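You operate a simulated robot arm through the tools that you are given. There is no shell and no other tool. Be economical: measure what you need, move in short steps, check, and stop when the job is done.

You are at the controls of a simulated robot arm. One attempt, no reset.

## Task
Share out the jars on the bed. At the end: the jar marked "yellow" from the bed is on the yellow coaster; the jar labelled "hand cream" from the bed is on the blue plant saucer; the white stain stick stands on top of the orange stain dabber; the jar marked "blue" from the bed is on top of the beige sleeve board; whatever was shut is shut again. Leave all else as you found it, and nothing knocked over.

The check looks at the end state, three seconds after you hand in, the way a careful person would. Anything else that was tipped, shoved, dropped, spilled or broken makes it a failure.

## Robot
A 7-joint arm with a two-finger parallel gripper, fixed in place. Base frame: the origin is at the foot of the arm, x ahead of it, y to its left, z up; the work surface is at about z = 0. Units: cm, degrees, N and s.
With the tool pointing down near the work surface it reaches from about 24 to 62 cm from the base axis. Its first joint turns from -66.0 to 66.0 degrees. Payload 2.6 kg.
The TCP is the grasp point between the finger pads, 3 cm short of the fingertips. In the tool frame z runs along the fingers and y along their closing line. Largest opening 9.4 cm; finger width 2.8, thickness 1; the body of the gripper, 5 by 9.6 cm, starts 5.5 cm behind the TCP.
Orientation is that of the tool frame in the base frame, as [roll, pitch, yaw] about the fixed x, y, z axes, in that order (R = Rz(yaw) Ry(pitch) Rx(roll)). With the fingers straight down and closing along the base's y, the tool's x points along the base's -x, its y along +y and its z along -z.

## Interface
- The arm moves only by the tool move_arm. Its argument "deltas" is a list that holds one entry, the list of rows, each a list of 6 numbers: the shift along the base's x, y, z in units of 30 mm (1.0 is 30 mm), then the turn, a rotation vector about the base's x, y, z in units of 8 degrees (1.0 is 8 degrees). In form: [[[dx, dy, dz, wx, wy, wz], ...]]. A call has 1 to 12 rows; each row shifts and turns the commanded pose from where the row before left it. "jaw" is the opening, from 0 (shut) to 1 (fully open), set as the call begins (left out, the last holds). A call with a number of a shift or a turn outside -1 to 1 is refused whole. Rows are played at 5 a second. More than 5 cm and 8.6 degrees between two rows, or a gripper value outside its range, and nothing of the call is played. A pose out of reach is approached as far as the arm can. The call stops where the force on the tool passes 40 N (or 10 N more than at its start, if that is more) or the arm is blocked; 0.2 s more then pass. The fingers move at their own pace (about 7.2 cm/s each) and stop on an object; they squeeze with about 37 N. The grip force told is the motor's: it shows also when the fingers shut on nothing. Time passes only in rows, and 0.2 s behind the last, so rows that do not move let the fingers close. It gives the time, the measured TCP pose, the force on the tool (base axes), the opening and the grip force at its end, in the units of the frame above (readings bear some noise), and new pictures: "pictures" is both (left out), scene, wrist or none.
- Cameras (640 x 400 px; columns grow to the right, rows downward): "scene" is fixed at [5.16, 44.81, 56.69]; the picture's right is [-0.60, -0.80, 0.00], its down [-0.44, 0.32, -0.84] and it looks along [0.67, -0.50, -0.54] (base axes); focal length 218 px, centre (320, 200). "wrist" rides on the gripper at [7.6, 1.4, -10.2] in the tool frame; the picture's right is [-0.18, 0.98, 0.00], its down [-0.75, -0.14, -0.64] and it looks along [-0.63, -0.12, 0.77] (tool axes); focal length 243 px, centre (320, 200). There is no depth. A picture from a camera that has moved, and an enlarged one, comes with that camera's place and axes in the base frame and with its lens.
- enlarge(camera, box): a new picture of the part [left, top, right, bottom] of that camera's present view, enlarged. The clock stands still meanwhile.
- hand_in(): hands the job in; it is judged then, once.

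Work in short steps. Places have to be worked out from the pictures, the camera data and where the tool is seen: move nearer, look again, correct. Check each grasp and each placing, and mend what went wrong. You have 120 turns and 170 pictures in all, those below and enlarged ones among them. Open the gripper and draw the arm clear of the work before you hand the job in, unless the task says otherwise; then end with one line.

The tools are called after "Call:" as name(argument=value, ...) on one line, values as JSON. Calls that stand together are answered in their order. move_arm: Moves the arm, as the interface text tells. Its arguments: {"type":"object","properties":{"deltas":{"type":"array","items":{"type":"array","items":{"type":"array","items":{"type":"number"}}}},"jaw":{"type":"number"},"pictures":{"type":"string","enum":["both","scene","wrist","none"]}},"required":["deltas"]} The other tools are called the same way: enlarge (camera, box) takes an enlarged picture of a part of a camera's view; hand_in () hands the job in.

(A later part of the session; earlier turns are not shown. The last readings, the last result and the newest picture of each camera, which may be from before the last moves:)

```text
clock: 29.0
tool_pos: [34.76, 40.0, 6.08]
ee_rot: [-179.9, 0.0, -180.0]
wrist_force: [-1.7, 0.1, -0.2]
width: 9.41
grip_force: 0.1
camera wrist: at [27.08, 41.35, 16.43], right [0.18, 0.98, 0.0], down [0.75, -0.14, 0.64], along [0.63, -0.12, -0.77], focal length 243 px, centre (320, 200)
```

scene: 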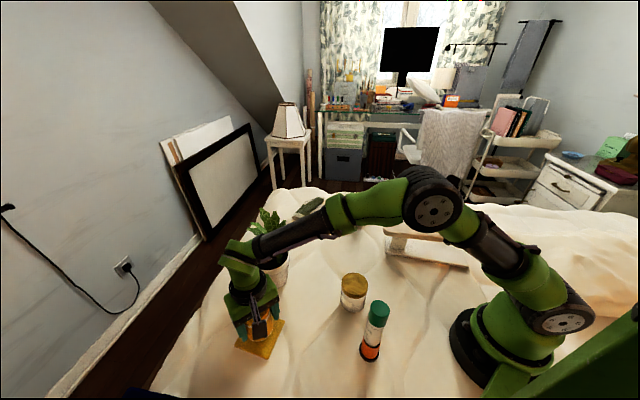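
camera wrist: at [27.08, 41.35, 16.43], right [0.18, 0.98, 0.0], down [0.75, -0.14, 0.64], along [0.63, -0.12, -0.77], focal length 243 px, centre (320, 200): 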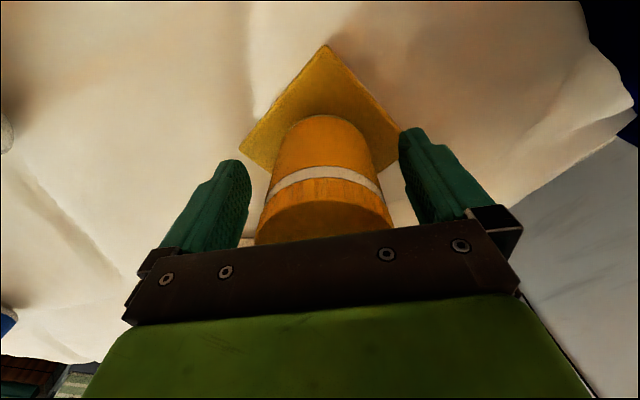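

The yellow jar stands centred on its coaster. I raise straight up, then go above the white jar, turning the gripper 40° so the camera bracket stays clear of the stick tower.

Call:
move_arm(deltas=[[[0, 0, 0.6, 0, 0, 0], [0, 0, 1, 0, 0, 0], [0, 0, 1, 0, 0, 0], [0, 0, 1, 0, 0, 0], [0, 0, 1, 0, 0, 0], [0, 0, 1, 0, 0, 0], [0, 0, 0.7, 0, 0, 0]]], pictures="scene")

Call:
move_arm(deltas=[[[-0.29, -0.85, 0, 0, 0, 0.5], [-0.29, -0.85, 0, 0, 0, 0.5], [-0.29, -0.85, 0, 0, 0, 0.5], [-0.29, -0.85, 0, 0, 0, 0.5], [-0.29, -0.85, 0, 0, 0, 0.5], [-0.29, -0.85, 0, 0, 0, 0.5], [-0.29, -0.85, 0, 0, 0, 0.5], [-0.29, -0.85, 0, 0, 0, 0.5], [-0.29, -0.85, 0, 0, 0, 0.5], [0, 0, 0, 0, 0, 0.5], [0, 0, 0, 0, 0, 0]]])

```text
clock: 30.6
tool_pos: [34.66, 40.21, 25.14]
ee_rot: [180.0, 0.0, -180.0]
wrist_force: [-0.1, 0.5, -0.4]
width: 9.41
grip_force: 0.1
```

scene: 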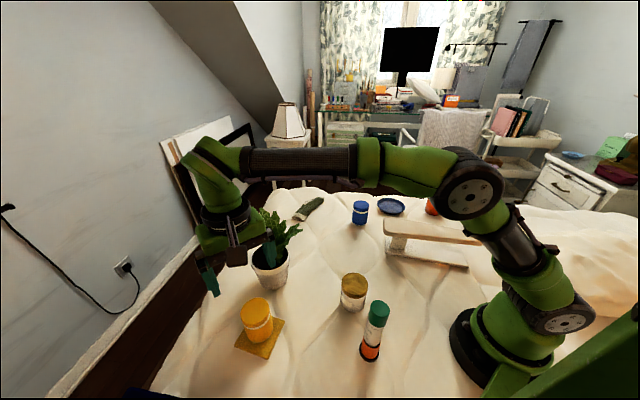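

```text
clock: 33.0
tool_pos: [26.9, 17.0, 24.87]
ee_rot: [179.9, 0.0, -140.0]
wrist_force: [-1.0, -0.3, -0.3]
width: 9.43
grip_force: 0.0
camera wrist: at [20.11, 13.2, 35.18], right [-0.49, 0.87, 0.0], down [0.67, 0.38, 0.64], along [0.56, 0.32, -0.77], focal length 243 px, centre (320, 200)
```

scene: 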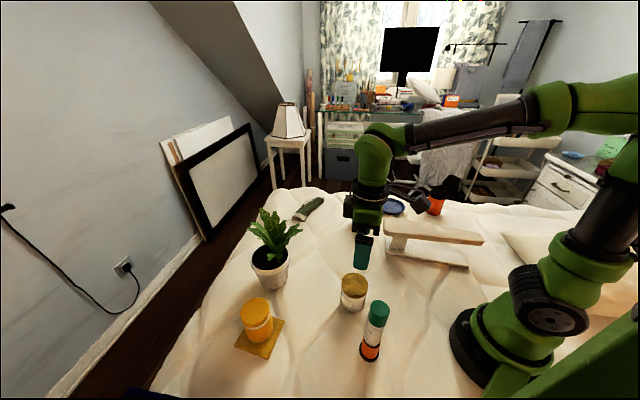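
wrist: 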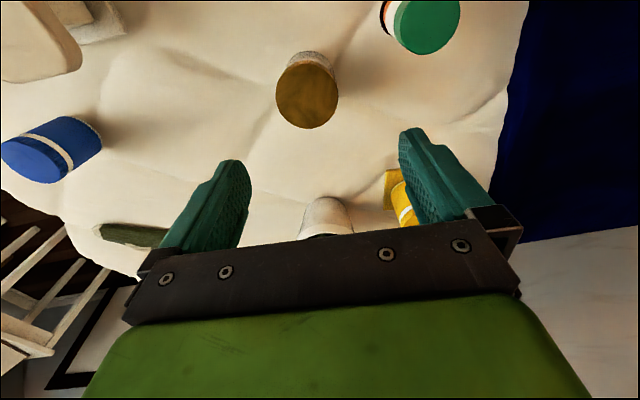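

White jar's lid centre is about (27.4, 15.9). I shift and lower, then re-check and look for the label.

Call:
move_arm(deltas=[[[0.17, -0.38, -0.8, 0, 0, 0], [0, 0, -1, 0, 0, 0], [0, 0, -1, 0, 0, 0], [0, 0, -0.8, 0, 0, 0], [0, 0, 0, 0, 0, 0]]])

Call:
enlarge(camera="scene", box=[232, 285, 312, 365])

```text
clock: 34.2
tool_pos: [27.39, 16.02, 14.04]
ee_rot: [-180.0, 0.1, -140.0]
wrist_force: [0.1, -0.6, 0.6]
width: 9.37
grip_force: 0.1
camera wrist: at [20.58, 12.09, 24.4], right [-0.49, 0.87, 0.0], down [0.67, 0.38, 0.64], along [0.56, 0.32, -0.77], focal length 243 px, centre (320, 200)
```

scene: 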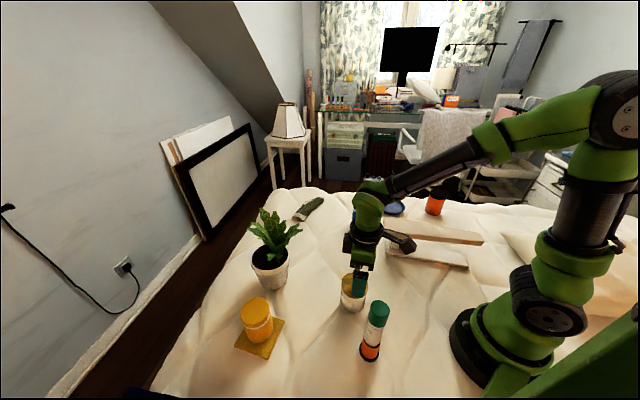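
wrist: 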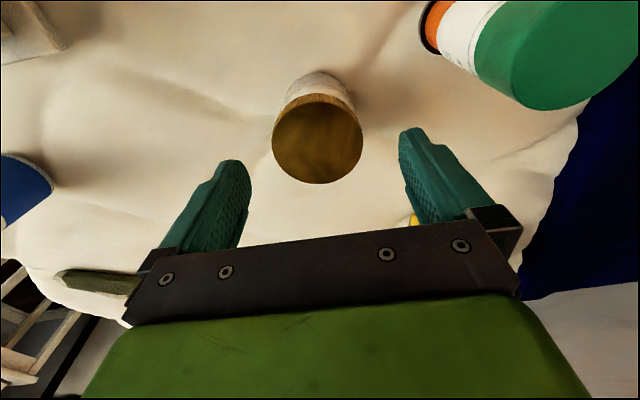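

```text
5.00 times, centred on (272, 325) of scene
camera zoom: at [5.16, 44.81, 56.69], right [-0.6, -0.8, 0.0], down [-0.44, 0.32, -0.84], along [0.67, -0.5, -0.54], focal length 1088 px, centre (560, -425)
```

zoom: 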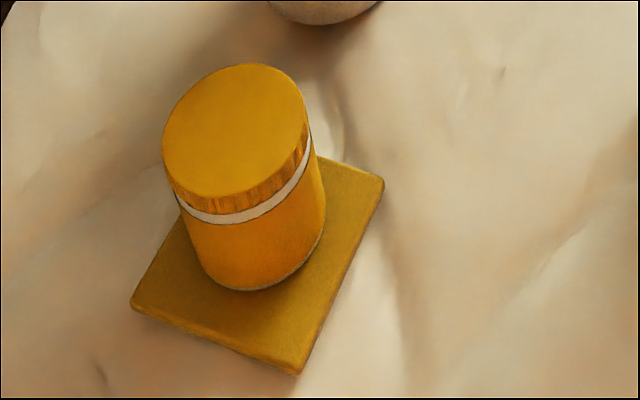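

Aligned laterally. I nudge slightly toward the camera side and lower to grasp height.

Call:
move_arm(deltas=[[[-0.06, -0.07, -0.9, 0, 0, 0], [0, 0, -1, 0, 0, 0], [0, 0, -0.9, 0, 0, 0], [0, 0, 0, 0, 0, 0]]], pictures="wrist")

```text
clock: 35.2
tool_pos: [27.33, 15.87, 5.71]
ee_rot: [-180.0, 0.0, -139.9]
wrist_force: [-0.3, -0.1, -0.4]
width: 9.42
grip_force: 0.1
camera wrist: at [20.46, 11.86, 16.05], right [-0.49, 0.87, 0.0], down [0.67, 0.38, 0.64], along [0.56, 0.32, -0.77], focal length 243 px, centre (320, 200)
```

wrist: 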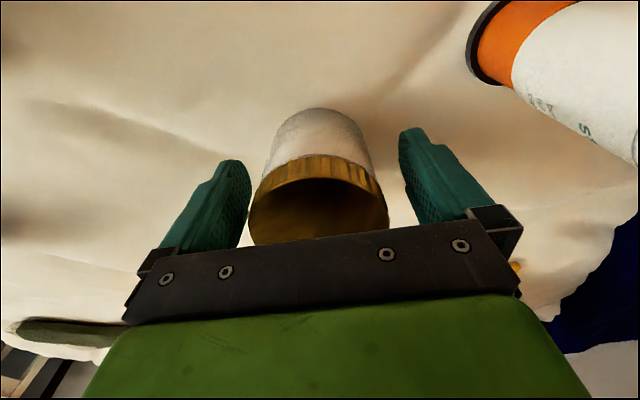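

Well centred. I lower half a centimetre more, close, and lift a little.

Call:
move_arm(deltas=[[[0, 0, -0.16, 0, 0, 0], [0, 0, 0, 0, 0, 0]]], pictures="none")

Call:
move_arm(deltas=[[[0, 0, 0, 0, 0, 0], [0, 0, 0, 0, 0, 0], [0, 0, 0, 0, 0, 0], [0, 0, 0, 0, 0, 0]]], jaw=0, pictures="none")

Call:
move_arm(deltas=[[[0, 0, 0.5, 0, 0, 0], [0, 0, 1, 0, 0, 0], [0, 0, 1, 0, 0, 0], [0, 0, 1, 0, 0, 0], [0, 0, 1, 0, 0, 0], [0, 0, 1, 0, 0, 0], [0, 0, 1, 0, 0, 0], [0, 0, 0.5, 0, 0, 0], [0, 0, 0, 0, 0, 0]]])

```text
clock: 35.8
tool_pos: [27.3, 15.82, 5.29]
ee_rot: [179.9, 0.0, -140.0]
wrist_force: [-0.6, -0.2, 0.0]
width: 9.41
grip_force: 0.0
```

```text
clock: 36.8
tool_pos: [27.29, 15.74, 5.22]
ee_rot: [179.9, 0.0, -140.0]
wrist_force: [-0.4, -0.4, 0.7]
width: 7.16
grip_force: 36.6
```

```text
clock: 38.8
tool_pos: [27.16, 15.84, 26.32]
ee_rot: [-180.0, -0.1, -140.0]
wrist_force: [0.0, -0.1, -3.3]
width: 7.15
grip_force: 36.5
camera wrist: at [20.29, 11.89, 36.66], right [-0.49, 0.87, 0.0], down [0.67, 0.38, 0.64], along [0.56, 0.32, -0.77], focal length 243 px, centre (320, 200)
```

scene: 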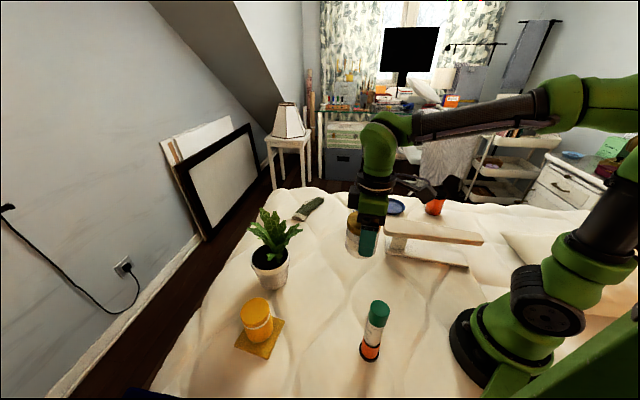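
wrist: 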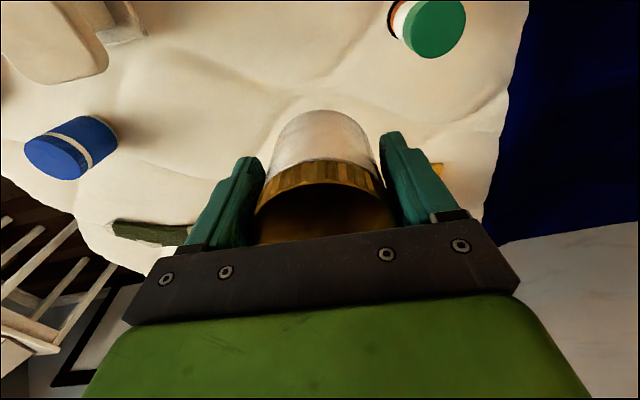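

Held at 7.15 cm. I check the label in the scene view before carrying it on.

Call:
enlarge(camera="scene", box=[325, 200, 405, 265])

Call:
enlarge(camera="scene", box=[380, 175, 500, 275])

```text
6.15 times, centred on (365, 232) of scene
camera zoom: at [5.16, 44.81, 56.69], right [-0.6, -0.8, 0.0], down [-0.44, 0.32, -0.84], along [0.67, -0.5, -0.54], focal length 1339 px, centre (43, 0)
```

zoom: 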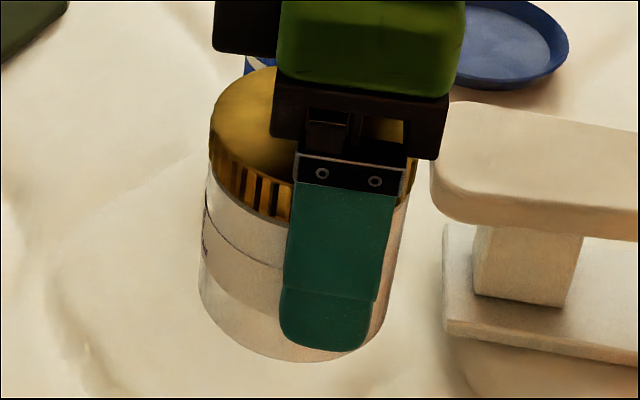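

```text
4.00 times, centred on (440, 225) of scene
camera zoom: at [5.16, 44.81, 56.69], right [-0.6, -0.8, 0.0], down [-0.44, 0.32, -0.84], along [0.67, -0.5, -0.54], focal length 870 px, centre (-160, 100)
```

zoom: 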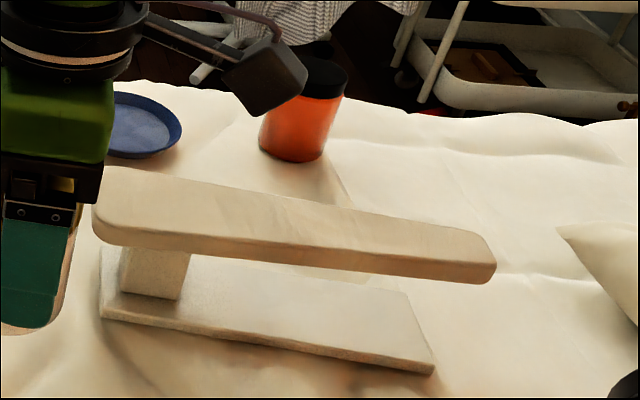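

Label present on the white jar. I carry it high towards the saucer at about (50.6, -29.2), turning the gripper back.

Call:
move_arm(deltas=[[[0.45, -0.9, 0, 0, 0, -0.5], [0.45, -0.9, 0, 0, 0, -0.5], [0.45, -0.9, 0, 0, 0, -0.5], [0.45, -0.9, 0, 0, 0, -0.5], [0.45, -0.9, 0, 0, 0, -0.5], [0.45, -0.9, 0, 0, 0, -0.5], [0.45, -0.9, 0, 0, 0, -0.5], [0.45, -0.9, 0, 0, 0, -0.5], [0.45, -0.9, 0, 0, 0, -0.5], [0.45, -0.9, 0, 0, 0, -0.5], [0.45, -0.9, 0, 0, 0, 0], [0.45, -0.9, 0, 0, 0, 0]]], pictures="none")

Call:
move_arm(deltas=[[[0.45, -0.9, 0, 0, 0, 0], [0.45, -0.9, 0, 0, 0, 0], [0.45, -0.9, 0, 0, 0, 0], [0, -0.8, 0, 0, 0, 0], [0, 0, 0, 0, 0, 0]]])

```text
clock: 41.4
tool_pos: [43.56, -16.52, 26.33]
ee_rot: [-179.9, 0.0, 180.0]
wrist_force: [-0.3, 0.9, -2.7]
width: 7.17
grip_force: 36.9
```

```text
clock: 42.6
tool_pos: [47.5, -26.96, 26.37]
ee_rot: [179.9, 0.0, -180.0]
wrist_force: [0.1, -0.4, -2.8]
width: 7.19
grip_force: 37.5
camera wrist: at [39.88, -25.61, 36.68], right [0.18, 0.98, 0.0], down [0.75, -0.14, 0.64], along [0.63, -0.12, -0.77], focal length 243 px, centre (320, 200)
```

scene: 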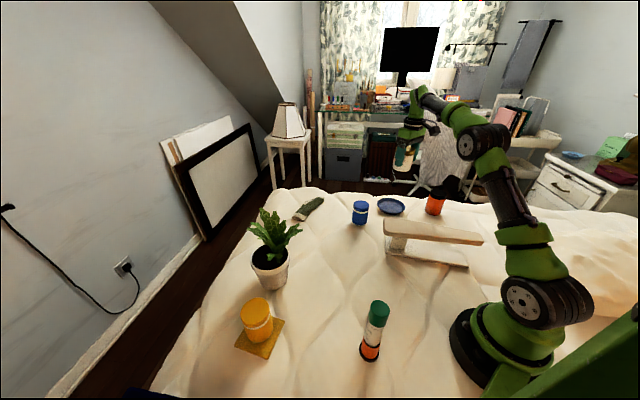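
wrist: 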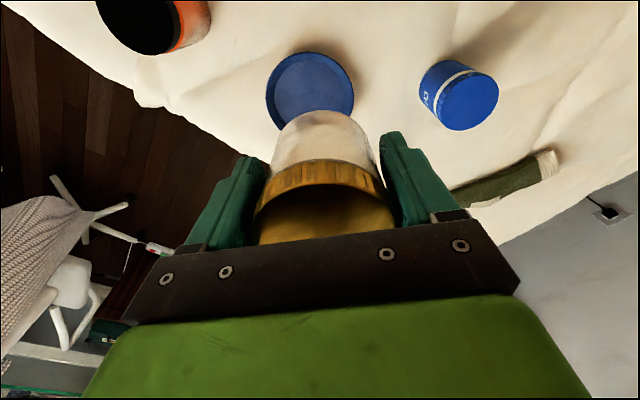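

The blue jar shows lettering here; I zoom in on it and on the held jar's label.

Call:
enlarge(camera="wrist", box=[410, 50, 506, 135])

Call:
enlarge(camera="scene", box=[375, 120, 455, 220])

Call:
enlarge(camera="wrist", box=[80, 0, 270, 120])

```text
4.71 times, centred on (458, 92) of wrist
camera zoom: at [39.88, -25.61, 36.68], right [0.18, 0.98, 0.0], down [0.75, -0.14, 0.64], along [0.63, -0.12, -0.77], focal length 1142 px, centre (-329, 706)
```

zoom: 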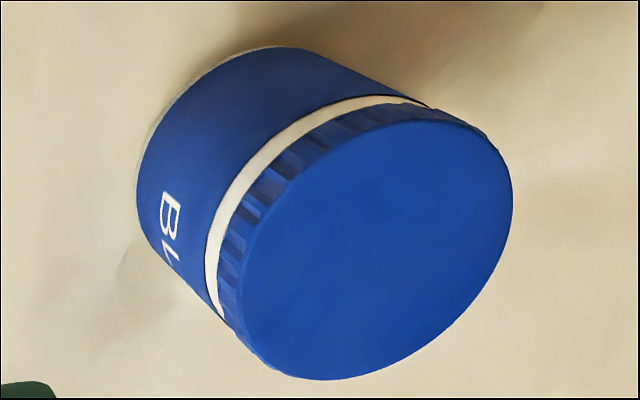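

```text
4.00 times, centred on (415, 170) of scene
camera zoom: at [5.16, 44.81, 56.69], right [-0.6, -0.8, 0.0], down [-0.44, 0.32, -0.84], along [0.67, -0.5, -0.54], focal length 870 px, centre (-60, 320)
```

zoom: 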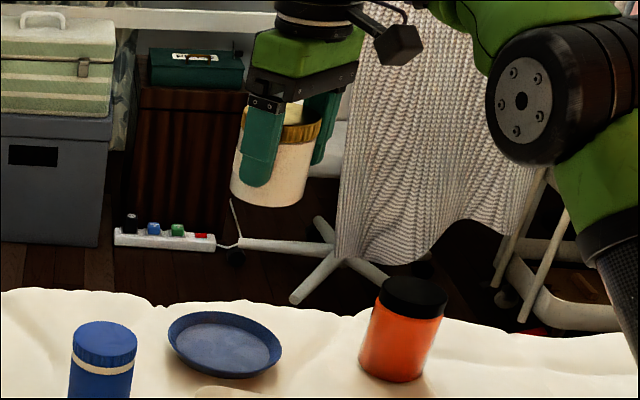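

```text
3.33 times, centred on (175, 60) of wrist
camera zoom: at [39.88, -25.61, 36.68], right [0.18, 0.98, 0.0], down [0.75, -0.14, 0.64], along [0.63, -0.12, -0.77], focal length 809 px, centre (803, 667)
```

zoom: 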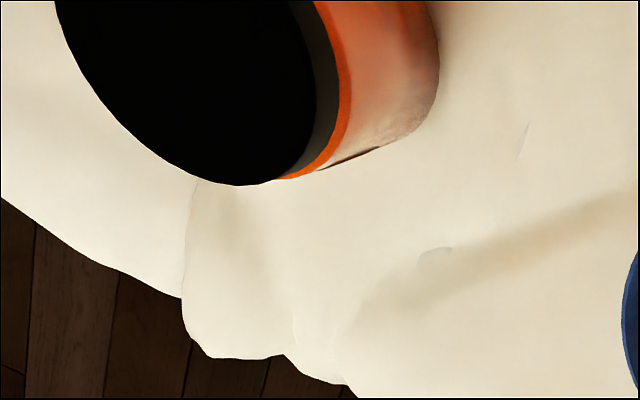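

"BL…" confirms the blue jar. The saucer centres at about (49.5, -28.8); I move over it and lower partway.

Call:
move_arm(deltas=[[[0.6, -0.6, -0.6, 0, 0, 0], [0, 0, -1, 0, 0, 0], [0, 0, -1, 0, 0, 0], [0, 0, -1, 0, 0, 0], [0, 0, -0.6, 0, 0, 0], [0, 0, 0, 0, 0, 0]]])

Call:
enlarge(camera="scene", box=[345, 150, 441, 230])

```text
clock: 44.0
tool_pos: [49.44, -28.77, 13.59]
ee_rot: [179.9, 0.0, 180.0]
wrist_force: [0.6, 0.1, -2.1]
width: 7.19
grip_force: 36.8
camera wrist: at [41.62, -27.54, 24.03], right [0.18, 0.98, 0.0], down [0.75, -0.14, 0.64], along [0.63, -0.12, -0.77], focal length 243 px, centre (320, 200)
```

scene: 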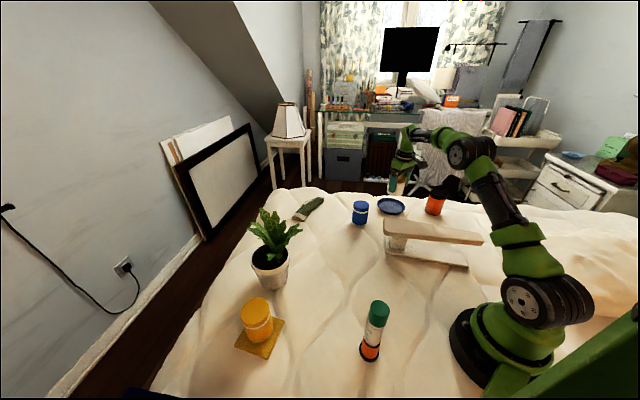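
wrist: 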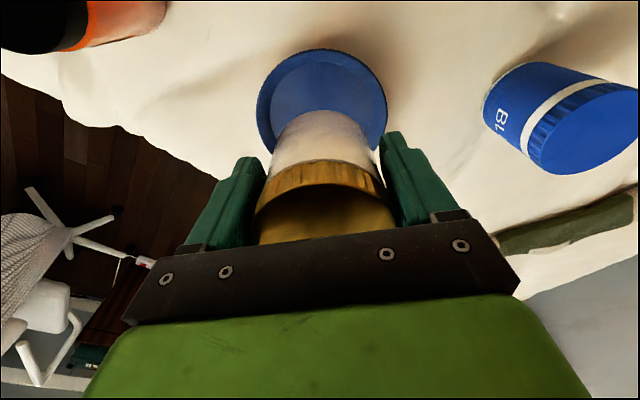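

```text
5.00 times, centred on (393, 190) of scene
camera zoom: at [5.16, 44.81, 56.69], right [-0.6, -0.8, 0.0], down [-0.44, 0.32, -0.84], along [0.67, -0.5, -0.54], focal length 1088 px, centre (-45, 250)
```

zoom: 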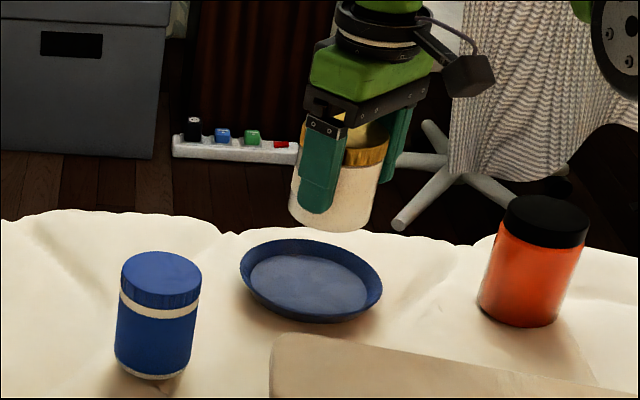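

Alignment is good. I lower to just above the saucer.

Call:
move_arm(deltas=[[[0.07, 0, -0.8, 0, 0, 0], [0, 0, -0.8, 0, 0, 0], [0, 0, 0, 0, 0, 0]]])

Call:
enlarge(camera="scene", box=[345, 150, 441, 230])

```text
clock: 44.8
tool_pos: [49.49, -28.93, 8.78]
ee_rot: [180.0, 0.0, -180.0]
wrist_force: [0.1, 0.7, -2.5]
width: 7.19
grip_force: 36.3
camera wrist: at [41.72, -27.59, 19.08], right [0.18, 0.98, 0.0], down [0.75, -0.14, 0.64], along [0.63, -0.12, -0.77], focal length 243 px, centre (320, 200)
```

scene: 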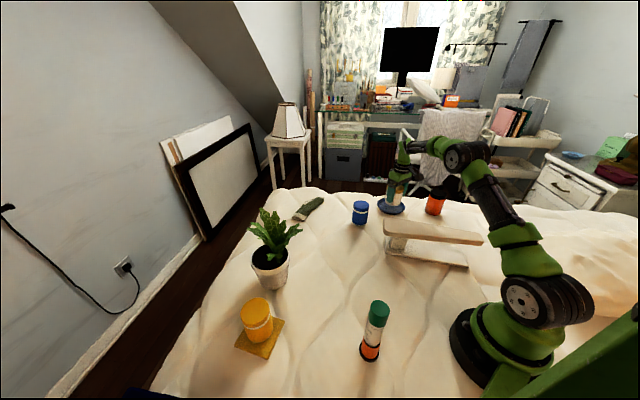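
wrist: 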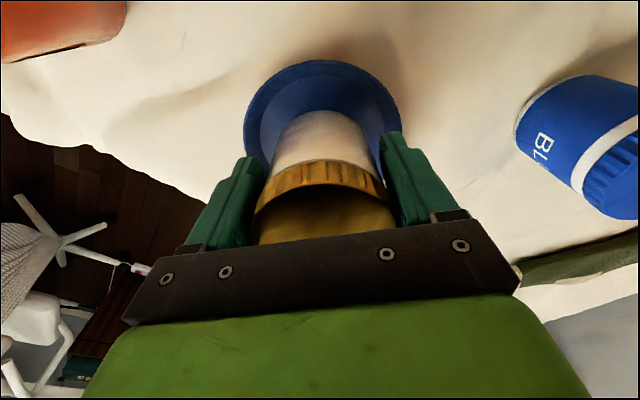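

```text
5.00 times, centred on (393, 190) of scene
camera zoom: at [5.16, 44.81, 56.69], right [-0.6, -0.8, 0.0], down [-0.44, 0.32, -0.84], along [0.67, -0.5, -0.54], focal length 1088 px, centre (-45, 250)
```

zoom: 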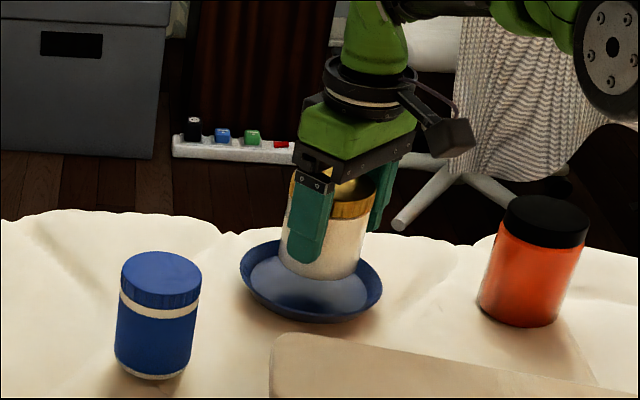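

Good line-up. I lower gently to contact.

Call:
move_arm(deltas=[[[0.03, 0.02, -0.3, 0, 0, 0], [0, 0, -0.2, 0, 0, 0], [0, 0, -0.1, 0, 0, 0], [0, 0, 0, 0, 0, 0]]], pictures="wrist")

Call:
enlarge(camera="scene", box=[361, 170, 425, 224])

```text
clock: 45.8
tool_pos: [49.65, -28.89, 6.98]
ee_rot: [-180.0, 0.0, -179.9]
wrist_force: [-0.9, -0.5, -2.6]
width: 7.18
grip_force: 36.8
camera wrist: at [41.89, -27.57, 17.35], right [0.18, 0.98, 0.0], down [0.75, -0.14, 0.64], along [0.63, -0.12, -0.77], focal length 243 px, centre (320, 200)
```

wrist: 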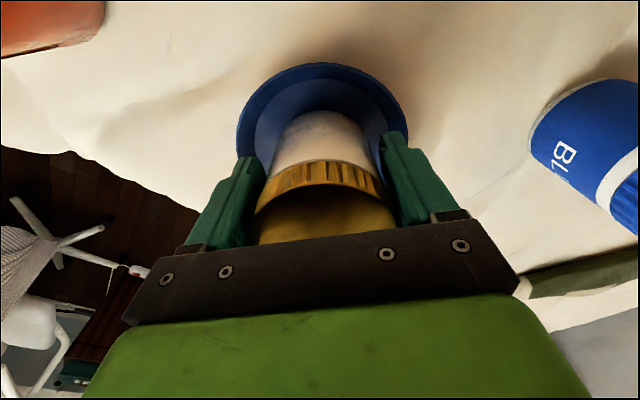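

```text
7.41 times, centred on (393, 197) of scene
camera zoom: at [5.16, 44.81, 56.69], right [-0.6, -0.8, 0.0], down [-0.44, 0.32, -0.84], along [0.67, -0.5, -0.54], focal length 1611 px, centre (-221, 222)
```

zoom: 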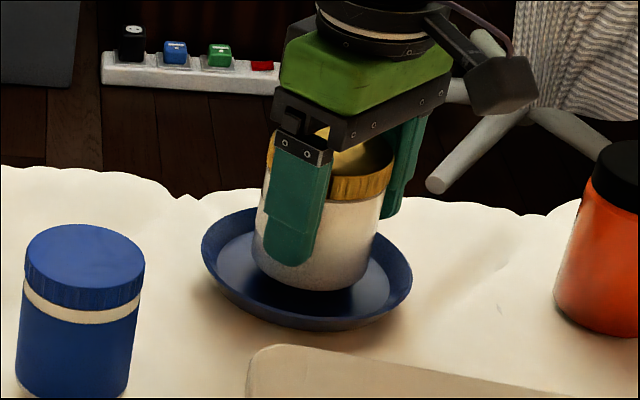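

Still free; continuing down in small steps.

Call:
move_arm(deltas=[[[0, 0.02, -0.15, 0, 0, 0], [0, 0, -0.1, 0, 0, 0], [0, 0, 0, 0, 0, 0]]], pictures="none")

```text
clock: 46.6
tool_pos: [49.7, -28.63, 6.34]
ee_rot: [179.9, -0.1, 179.9]
wrist_force: [0.0, -0.5, -2.3]
width: 7.18
grip_force: 37.3
```

Call:
move_arm(deltas=[[[0, 0, -0.1, 0, 0, 0], [0, 0, -0.1, 0, 0, 0], [0, 0, 0, 0, 0, 0]]], pictures="none")

Call:
enlarge(camera="scene", box=[361, 170, 425, 224])

```text
clock: 47.4
tool_pos: [49.61, -28.91, 5.78]
ee_rot: [-180.0, 0.1, -179.9]
wrist_force: [-2.6, -0.4, 5.9]
width: 7.16
grip_force: 36.9
```

```text
7.41 times, centred on (393, 197) of scene
camera zoom: at [5.15, 44.81, 56.69], right [-0.6, -0.8, 0.0], down [-0.44, 0.32, -0.84], along [0.67, -0.5, -0.54], focal length 1611 px, centre (-221, 222)
```

zoom: 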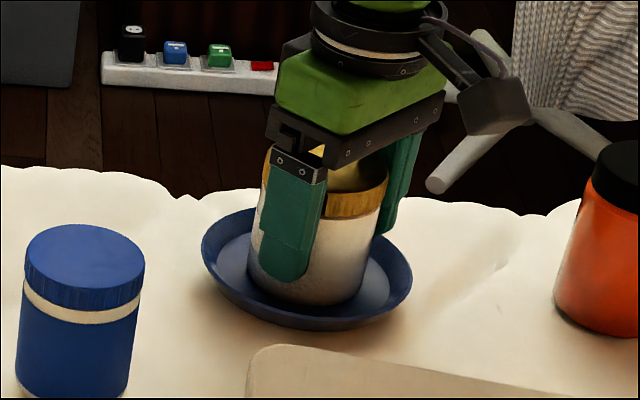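

The jar now touches the saucer (force +8 N change) and is centred. I release with a modest opening to stay inside the rim.

Call:
move_arm(deltas=[[[0, 0, -0.02, 0, 0, 0], [0, 0, 0, 0, 0, 0], [0, 0, 0, 0, 0, 0]]], jaw=0.88, pictures="wrist")

Call:
move_arm(deltas=[[[0, 0, 0.3, 0, 0, 0], [0, 0, 0.7, 0, 0, 0], [0, 0, 1, 0, 0, 0], [0, 0, 1, 0, 0, 0], [0, 0, 1, 0, 0, 0], [0, 0, 1, 0, 0, 0], [0, 0, 1, 0, 0, 0], [0, 0, 0, 0, 0, 0]]])

Call:
enlarge(camera="scene", box=[361, 170, 425, 224])

```text
clock: 48.2
tool_pos: [49.59, -28.89, 5.85]
ee_rot: [-180.0, 0.0, 180.0]
wrist_force: [0.6, -0.2, 0.3]
width: 8.25
grip_force: 0.1
camera wrist: at [41.89, -27.54, 16.07], right [0.18, 0.98, 0.0], down [0.75, -0.14, 0.64], along [0.63, -0.12, -0.77], focal length 243 px, centre (320, 200)
```

wrist: 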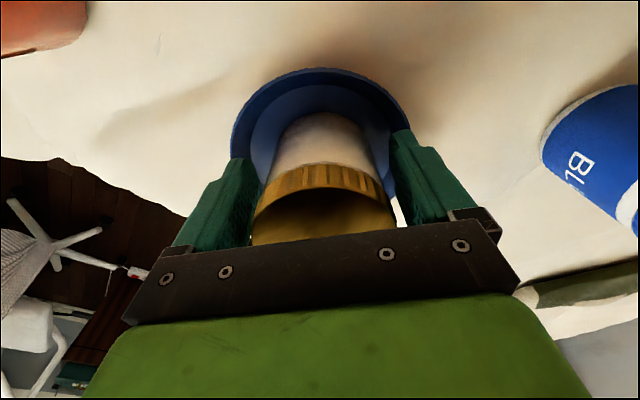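

```text
clock: 50.0
tool_pos: [49.65, -28.97, 23.64]
ee_rot: [-180.0, 0.0, 180.0]
wrist_force: [-0.7, -0.1, 0.7]
width: 8.26
grip_force: 0.1
camera wrist: at [41.89, -27.64, 33.93], right [0.18, 0.98, 0.0], down [0.75, -0.14, 0.64], along [0.63, -0.12, -0.77], focal length 243 px, centre (320, 200)
```

scene: 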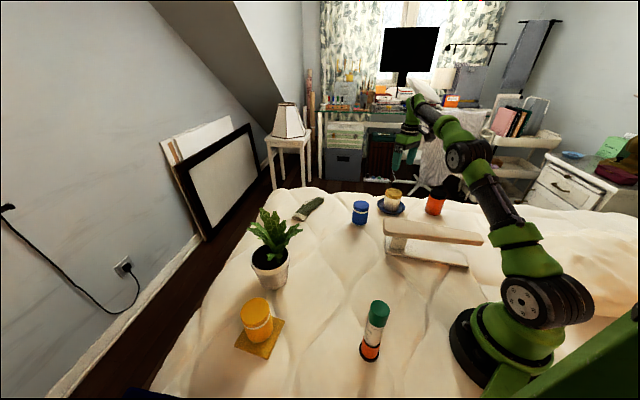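
wrist: 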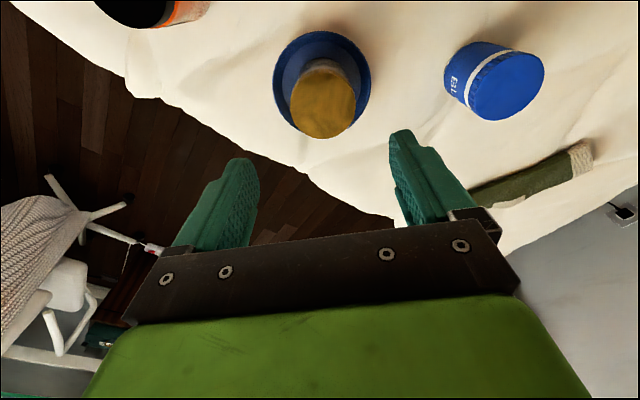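

```text
7.41 times, centred on (393, 197) of scene
camera zoom: at [5.16, 44.81, 56.69], right [-0.6, -0.8, 0.0], down [-0.44, 0.32, -0.84], along [0.67, -0.5, -0.54], focal length 1611 px, centre (-221, 222)
```

zoom: 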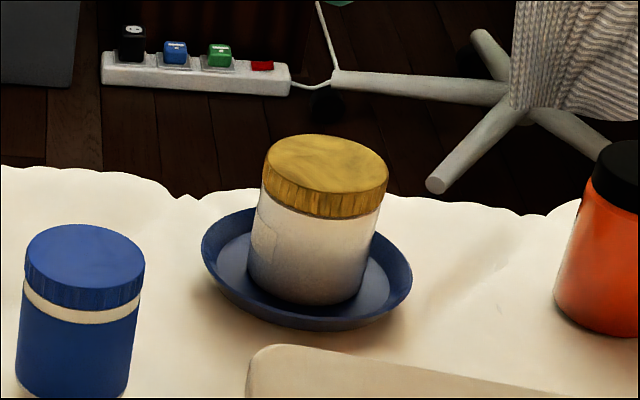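

Hand cream jar is upright in the saucer. Now over to the blue jar near (51.6, -10.8).

Call:
move_arm(deltas=[[[0.1, 0.86, 0, 0, 0, 0], [0.1, 0.86, 0, 0, 0, 0], [0.1, 0.86, 0, 0, 0, 0], [0.1, 0.86, 0, 0, 0, 0], [0.1, 0.86, 0, 0, 0, 0], [0.1, 0.86, 0, 0, 0, 0], [0, 0.86, 0, 0, 0, 0], [0, 0, -1, 0, 0, 0], [0, 0, -1, 0, 0, 0], [0, 0, 0, 0, 0, 0]]], jaw=1, pictures="wrist")

```text
clock: 52.2
tool_pos: [51.55, -10.55, 17.65]
ee_rot: [180.0, -0.1, -180.0]
wrist_force: [0.1, 0.3, -0.3]
width: 9.39
grip_force: 0.1
camera wrist: at [43.82, -9.26, 28.06], right [0.18, 0.98, 0.0], down [0.75, -0.14, 0.64], along [0.63, -0.12, -0.77], focal length 243 px, centre (320, 200)
```

wrist: 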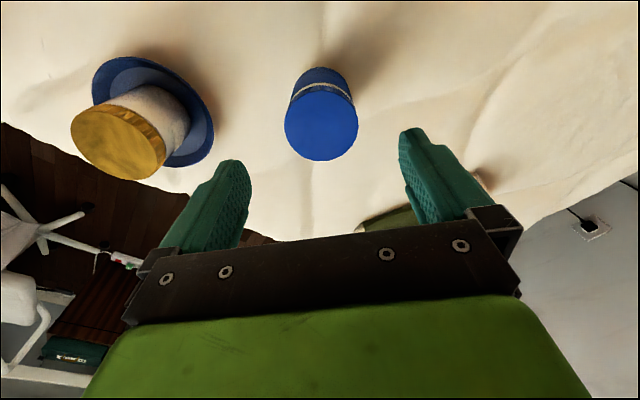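

Aligned over the blue jar. I lower to grasp height.

Call:
move_arm(deltas=[[[0.04, -0.03, -1, 0, 0, 0], [0, 0, -1, 0, 0, 0], [0, 0, -1, 0, 0, 0], [0, 0, -1, 0, 0, 0], [0, 0, 0, 0, 0, 0]]], pictures="wrist")

```text
clock: 53.4
tool_pos: [51.54, -10.81, 5.78]
ee_rot: [-180.0, 0.1, -180.0]
wrist_force: [0.4, -0.3, 0.0]
width: 9.41
grip_force: 0.0
camera wrist: at [43.72, -9.54, 16.0], right [0.18, 0.98, 0.0], down [0.75, -0.14, 0.64], along [0.63, -0.12, -0.77], focal length 243 px, centre (320, 200)
```

wrist: 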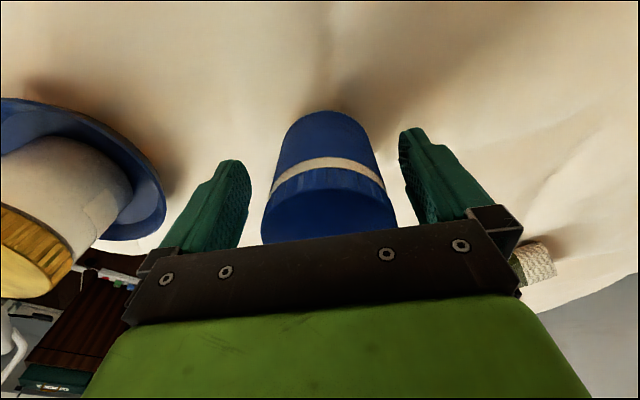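

Centred; I close, then lift.

Call:
move_arm(deltas=[[[0, 0.05, -0.1, 0, 0, 0], [0, 0, 0, 0, 0, 0]]], pictures="none")

Call:
move_arm(deltas=[[[0, 0, 0, 0, 0, 0], [0, 0, 0, 0, 0, 0], [0, 0, 0, 0, 0, 0], [0, 0, 0, 0, 0, 0]]], jaw=0, pictures="none")

Call:
move_arm(deltas=[[[0, 0, 0.5, 0, 0, 0], [0, 0, 1, 0, 0, 0], [0, 0, 1, 0, 0, 0], [0, 0, 1, 0, 0, 0], [0, 0, 1, 0, 0, 0], [0, 0, 1, 0, 0, 0], [0, 0, 1, 0, 0, 0], [0, 0, 1, 0, 0, 0], [-1, 0, 0, 0, 0, 0], [-1, 0, 0, 0, 0, 0], [-1, 0, 0, 0, 0, 0], [0, 0, 0, 0, 0, 0]]])

```text
clock: 54.0
tool_pos: [51.45, -10.75, 5.37]
ee_rot: [180.0, 0.0, -180.0]
wrist_force: [0.1, 0.1, 0.8]
width: 9.42
grip_force: 0.1
```

```text
clock: 55.0
tool_pos: [51.58, -10.66, 5.33]
ee_rot: [-179.9, 0.0, 180.0]
wrist_force: [0.4, 1.8, 0.5]
width: 6.5
grip_force: 36.9
```

```text
clock: 57.6
tool_pos: [42.65, -10.68, 27.65]
ee_rot: [179.9, 0.1, 179.9]
wrist_force: [-0.6, 0.8, -2.6]
width: 6.5
grip_force: 36.6
camera wrist: at [34.84, -9.37, 37.97], right [0.18, 0.98, 0.0], down [0.75, -0.14, 0.64], along [0.63, -0.12, -0.77], focal length 243 px, centre (320, 200)
```

scene: 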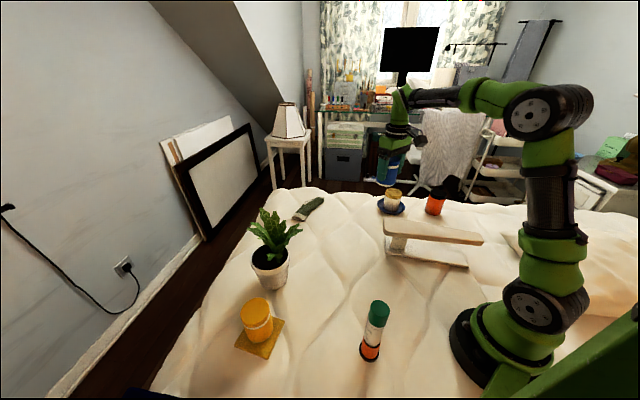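
wrist: 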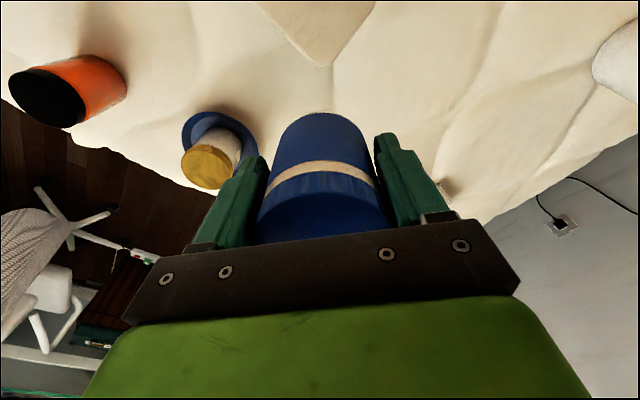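

Blue jar held. I move nearer the sleeve board's supported end and look from above.

Call:
move_arm(deltas=[[[-1, 0, 0, 0, 0, 0], [-1, 0, 0, 0, 0, 0], [-1, 0, 0, 0, 0, 0], [-1, 0, 0, 0, 0, 0], [0, 0, 0, 0, 0, 0]]])

Call:
enlarge(camera="scene", box=[365, 195, 493, 275])

```text
clock: 58.8
tool_pos: [30.41, -10.59, 27.88]
ee_rot: [-180.0, 0.1, -180.0]
wrist_force: [0.4, -0.3, -2.0]
width: 6.5
grip_force: 36.2
camera wrist: at [22.78, -9.28, 38.25], right [0.18, 0.98, 0.0], down [0.75, -0.14, 0.64], along [0.63, -0.12, -0.77], focal length 243 px, centre (320, 200)
```

scene: 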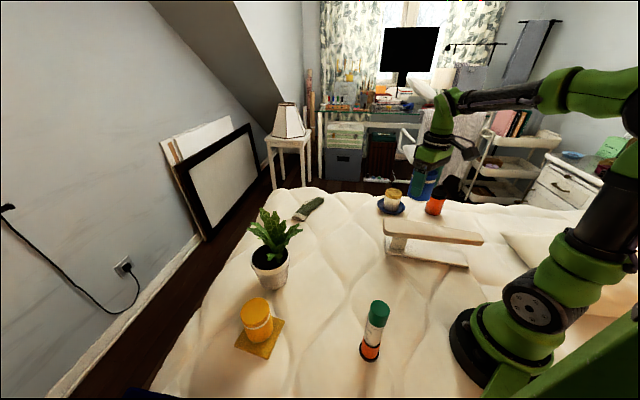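
wrist: 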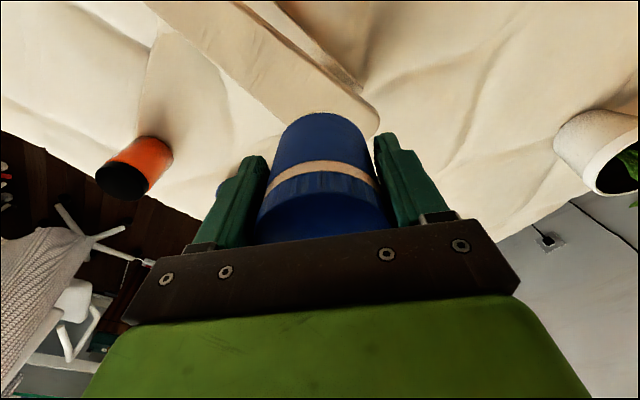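

```text
5.00 times, centred on (429, 235) of scene
camera zoom: at [5.16, 44.81, 56.69], right [-0.6, -0.8, 0.0], down [-0.44, 0.32, -0.84], along [0.67, -0.5, -0.54], focal length 1088 px, centre (-225, 25)
```

zoom: 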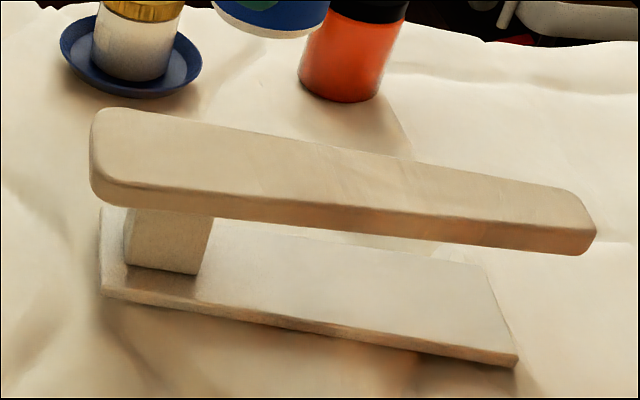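

From triangulated corners the board's top is at z≈11, supported end centred at (37.1, -6.9), post beneath about (33.4, -10.2). I bring the jar over the post and lower to a few cm above.

Call:
move_arm(deltas=[[[1, 0.13, -0.7, 0, 0, 0], [0, 0, -1, 0, 0, 0], [0, 0, -0.9, 0, 0, 0], [0, 0, 0, 0, 0, 0]]])

Call:
enlarge(camera="scene", box=[365, 185, 493, 265])

```text
clock: 59.8
tool_pos: [33.62, -10.33, 20.12]
ee_rot: [-180.0, 0.1, 179.9]
wrist_force: [0.8, 0.4, -2.6]
width: 6.51
grip_force: 36.9
camera wrist: at [25.91, -9.01, 30.46], right [0.18, 0.98, 0.0], down [0.75, -0.14, 0.64], along [0.63, -0.12, -0.77], focal length 243 px, centre (320, 200)
```

scene: 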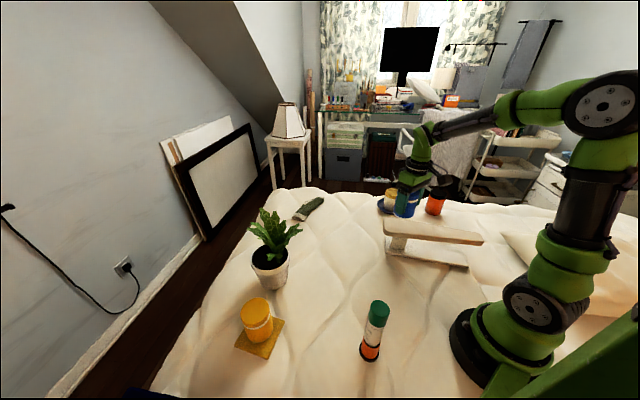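
wrist: 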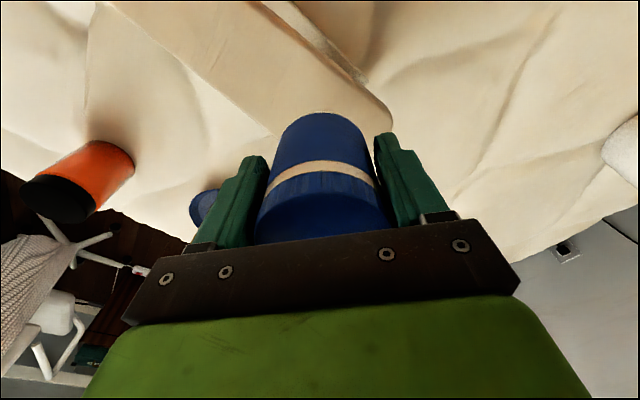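

```text
5.00 times, centred on (429, 225) of scene
camera zoom: at [5.16, 44.81, 56.69], right [-0.6, -0.8, 0.0], down [-0.44, 0.32, -0.84], along [0.67, -0.5, -0.54], focal length 1088 px, centre (-225, 75)
```

zoom: 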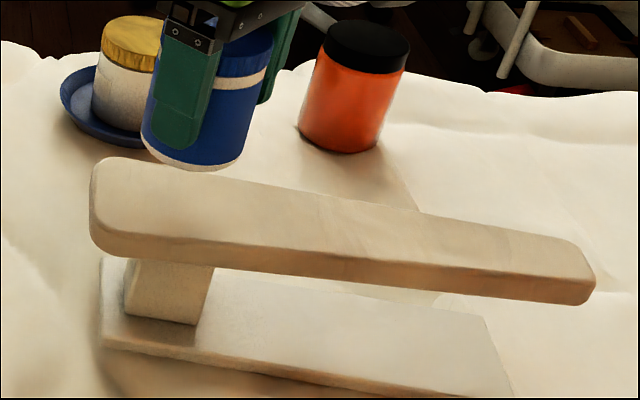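

The jar needs about (-0.7, +0.35) cm to sit on the board's centre line over the post. I shift and lower 2.4 cm.

Call:
move_arm(deltas=[[[-0.25, 0.12, -0.4, 0, 0, 0], [0, 0, -0.4, 0, 0, 0], [0, 0, 0, 0, 0, 0]]])

Call:
enlarge(camera="scene", box=[365, 185, 493, 265])

```text
clock: 60.6
tool_pos: [32.89, -9.98, 17.68]
ee_rot: [179.9, 0.1, 180.0]
wrist_force: [-0.6, 0.6, -3.8]
width: 6.52
grip_force: 37.4
camera wrist: at [25.14, -8.64, 28.03], right [0.18, 0.98, 0.0], down [0.75, -0.14, 0.64], along [0.63, -0.12, -0.77], focal length 243 px, centre (320, 200)
```

scene: 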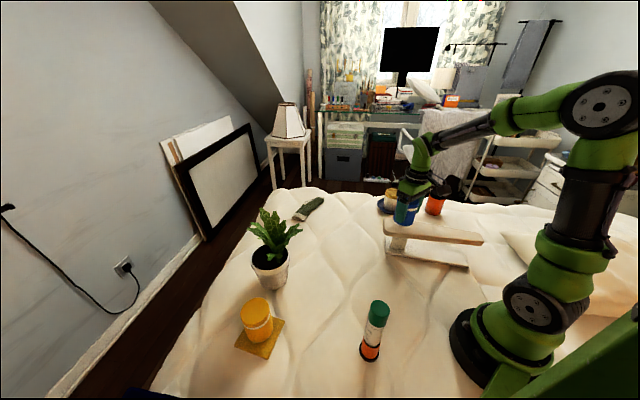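
wrist: 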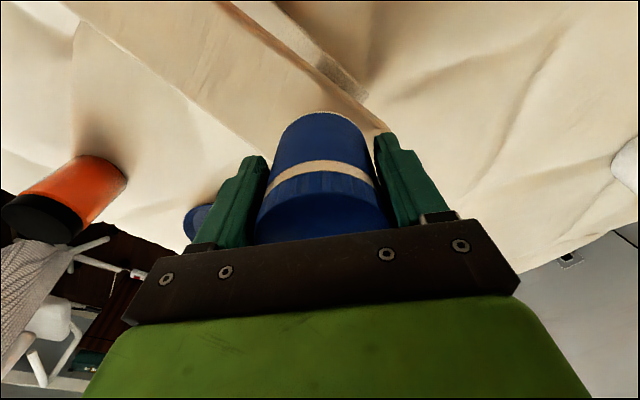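

```text
5.00 times, centred on (429, 225) of scene
camera zoom: at [5.16, 44.81, 56.69], right [-0.6, -0.8, 0.0], down [-0.44, 0.32, -0.84], along [0.67, -0.5, -0.54], focal length 1088 px, centre (-225, 75)
```

zoom: 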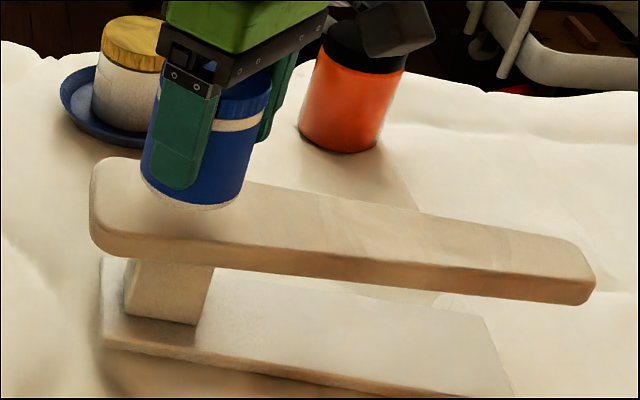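

Both views show the jar centred across the board and over the post. Lowering to contact.

Call:
move_arm(deltas=[[[0, 0, -0.3, 0, 0, 0], [0, 0, -0.1, 0, 0, 0], [0, 0, 0, 0, 0, 0]]], pictures="wrist")

Call:
enlarge(camera="scene", box=[375, 185, 455, 245])

```text
clock: 61.4
tool_pos: [32.88, -9.82, 16.49]
ee_rot: [-180.0, 0.0, 180.0]
wrist_force: [-0.6, -0.4, -2.8]
width: 6.49
grip_force: 36.5
camera wrist: at [25.13, -8.62, 26.81], right [0.18, 0.98, 0.0], down [0.75, -0.14, 0.64], along [0.63, -0.12, -0.77], focal length 243 px, centre (320, 200)
```

wrist: 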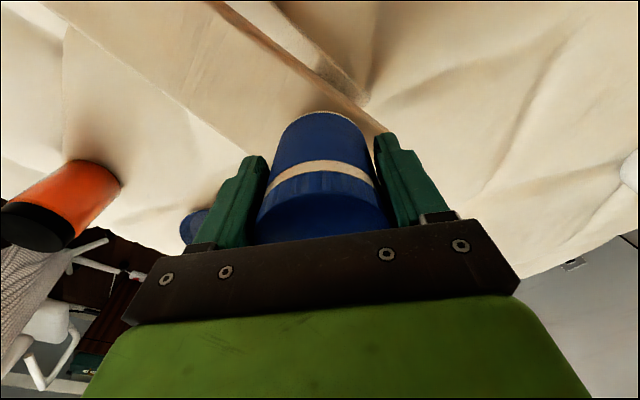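

```text
6.67 times, centred on (415, 215) of scene
camera zoom: at [5.16, 44.81, 56.69], right [-0.6, -0.8, 0.0], down [-0.44, 0.32, -0.84], along [0.67, -0.5, -0.54], focal length 1450 px, centre (-313, 100)
```

zoom: 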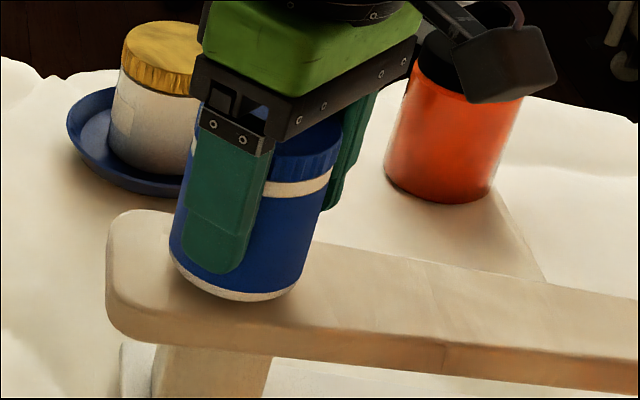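

Close to contact; a small 2 mm trim toward the far edge and continue down.

Call:
move_arm(deltas=[[[0.05, -0.08, -0.08, 0, 0, 0], [0, 0, -0.08, 0, 0, 0], [0, 0, 0, 0, 0, 0]]], pictures="none")

```text
clock: 62.2
tool_pos: [33.01, -10.25, 15.96]
ee_rot: [179.9, -0.1, 180.0]
wrist_force: [0.8, -0.5, -3.3]
width: 6.51
grip_force: 36.7
```

Call:
move_arm(deltas=[[[0, 0, -0.08, 0, 0, 0], [0, 0, -0.08, 0, 0, 0], [0, 0, 0, 0, 0, 0]]], pictures="none")

Call:
enlarge(camera="scene", box=[375, 185, 455, 245])

```text
clock: 63.0
tool_pos: [33.18, -10.13, 15.74]
ee_rot: [179.9, 0.3, 179.8]
wrist_force: [-7.8, 1.5, 28.4]
width: 6.5
grip_force: 37.1
```

```text
6.67 times, centred on (415, 215) of scene
camera zoom: at [5.14, 44.81, 56.69], right [-0.6, -0.8, 0.0], down [-0.44, 0.32, -0.84], along [0.67, -0.5, -0.54], focal length 1450 px, centre (-313, 100)
```

zoom: 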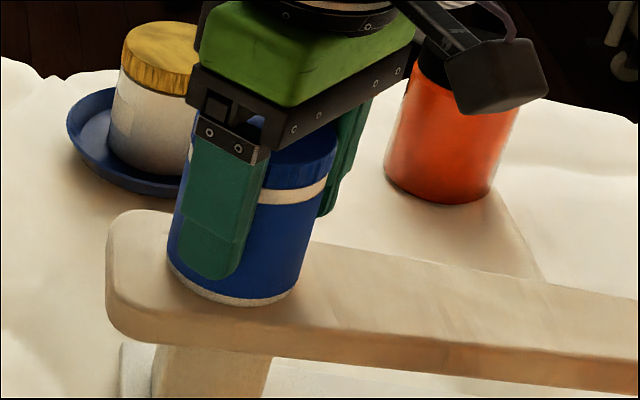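

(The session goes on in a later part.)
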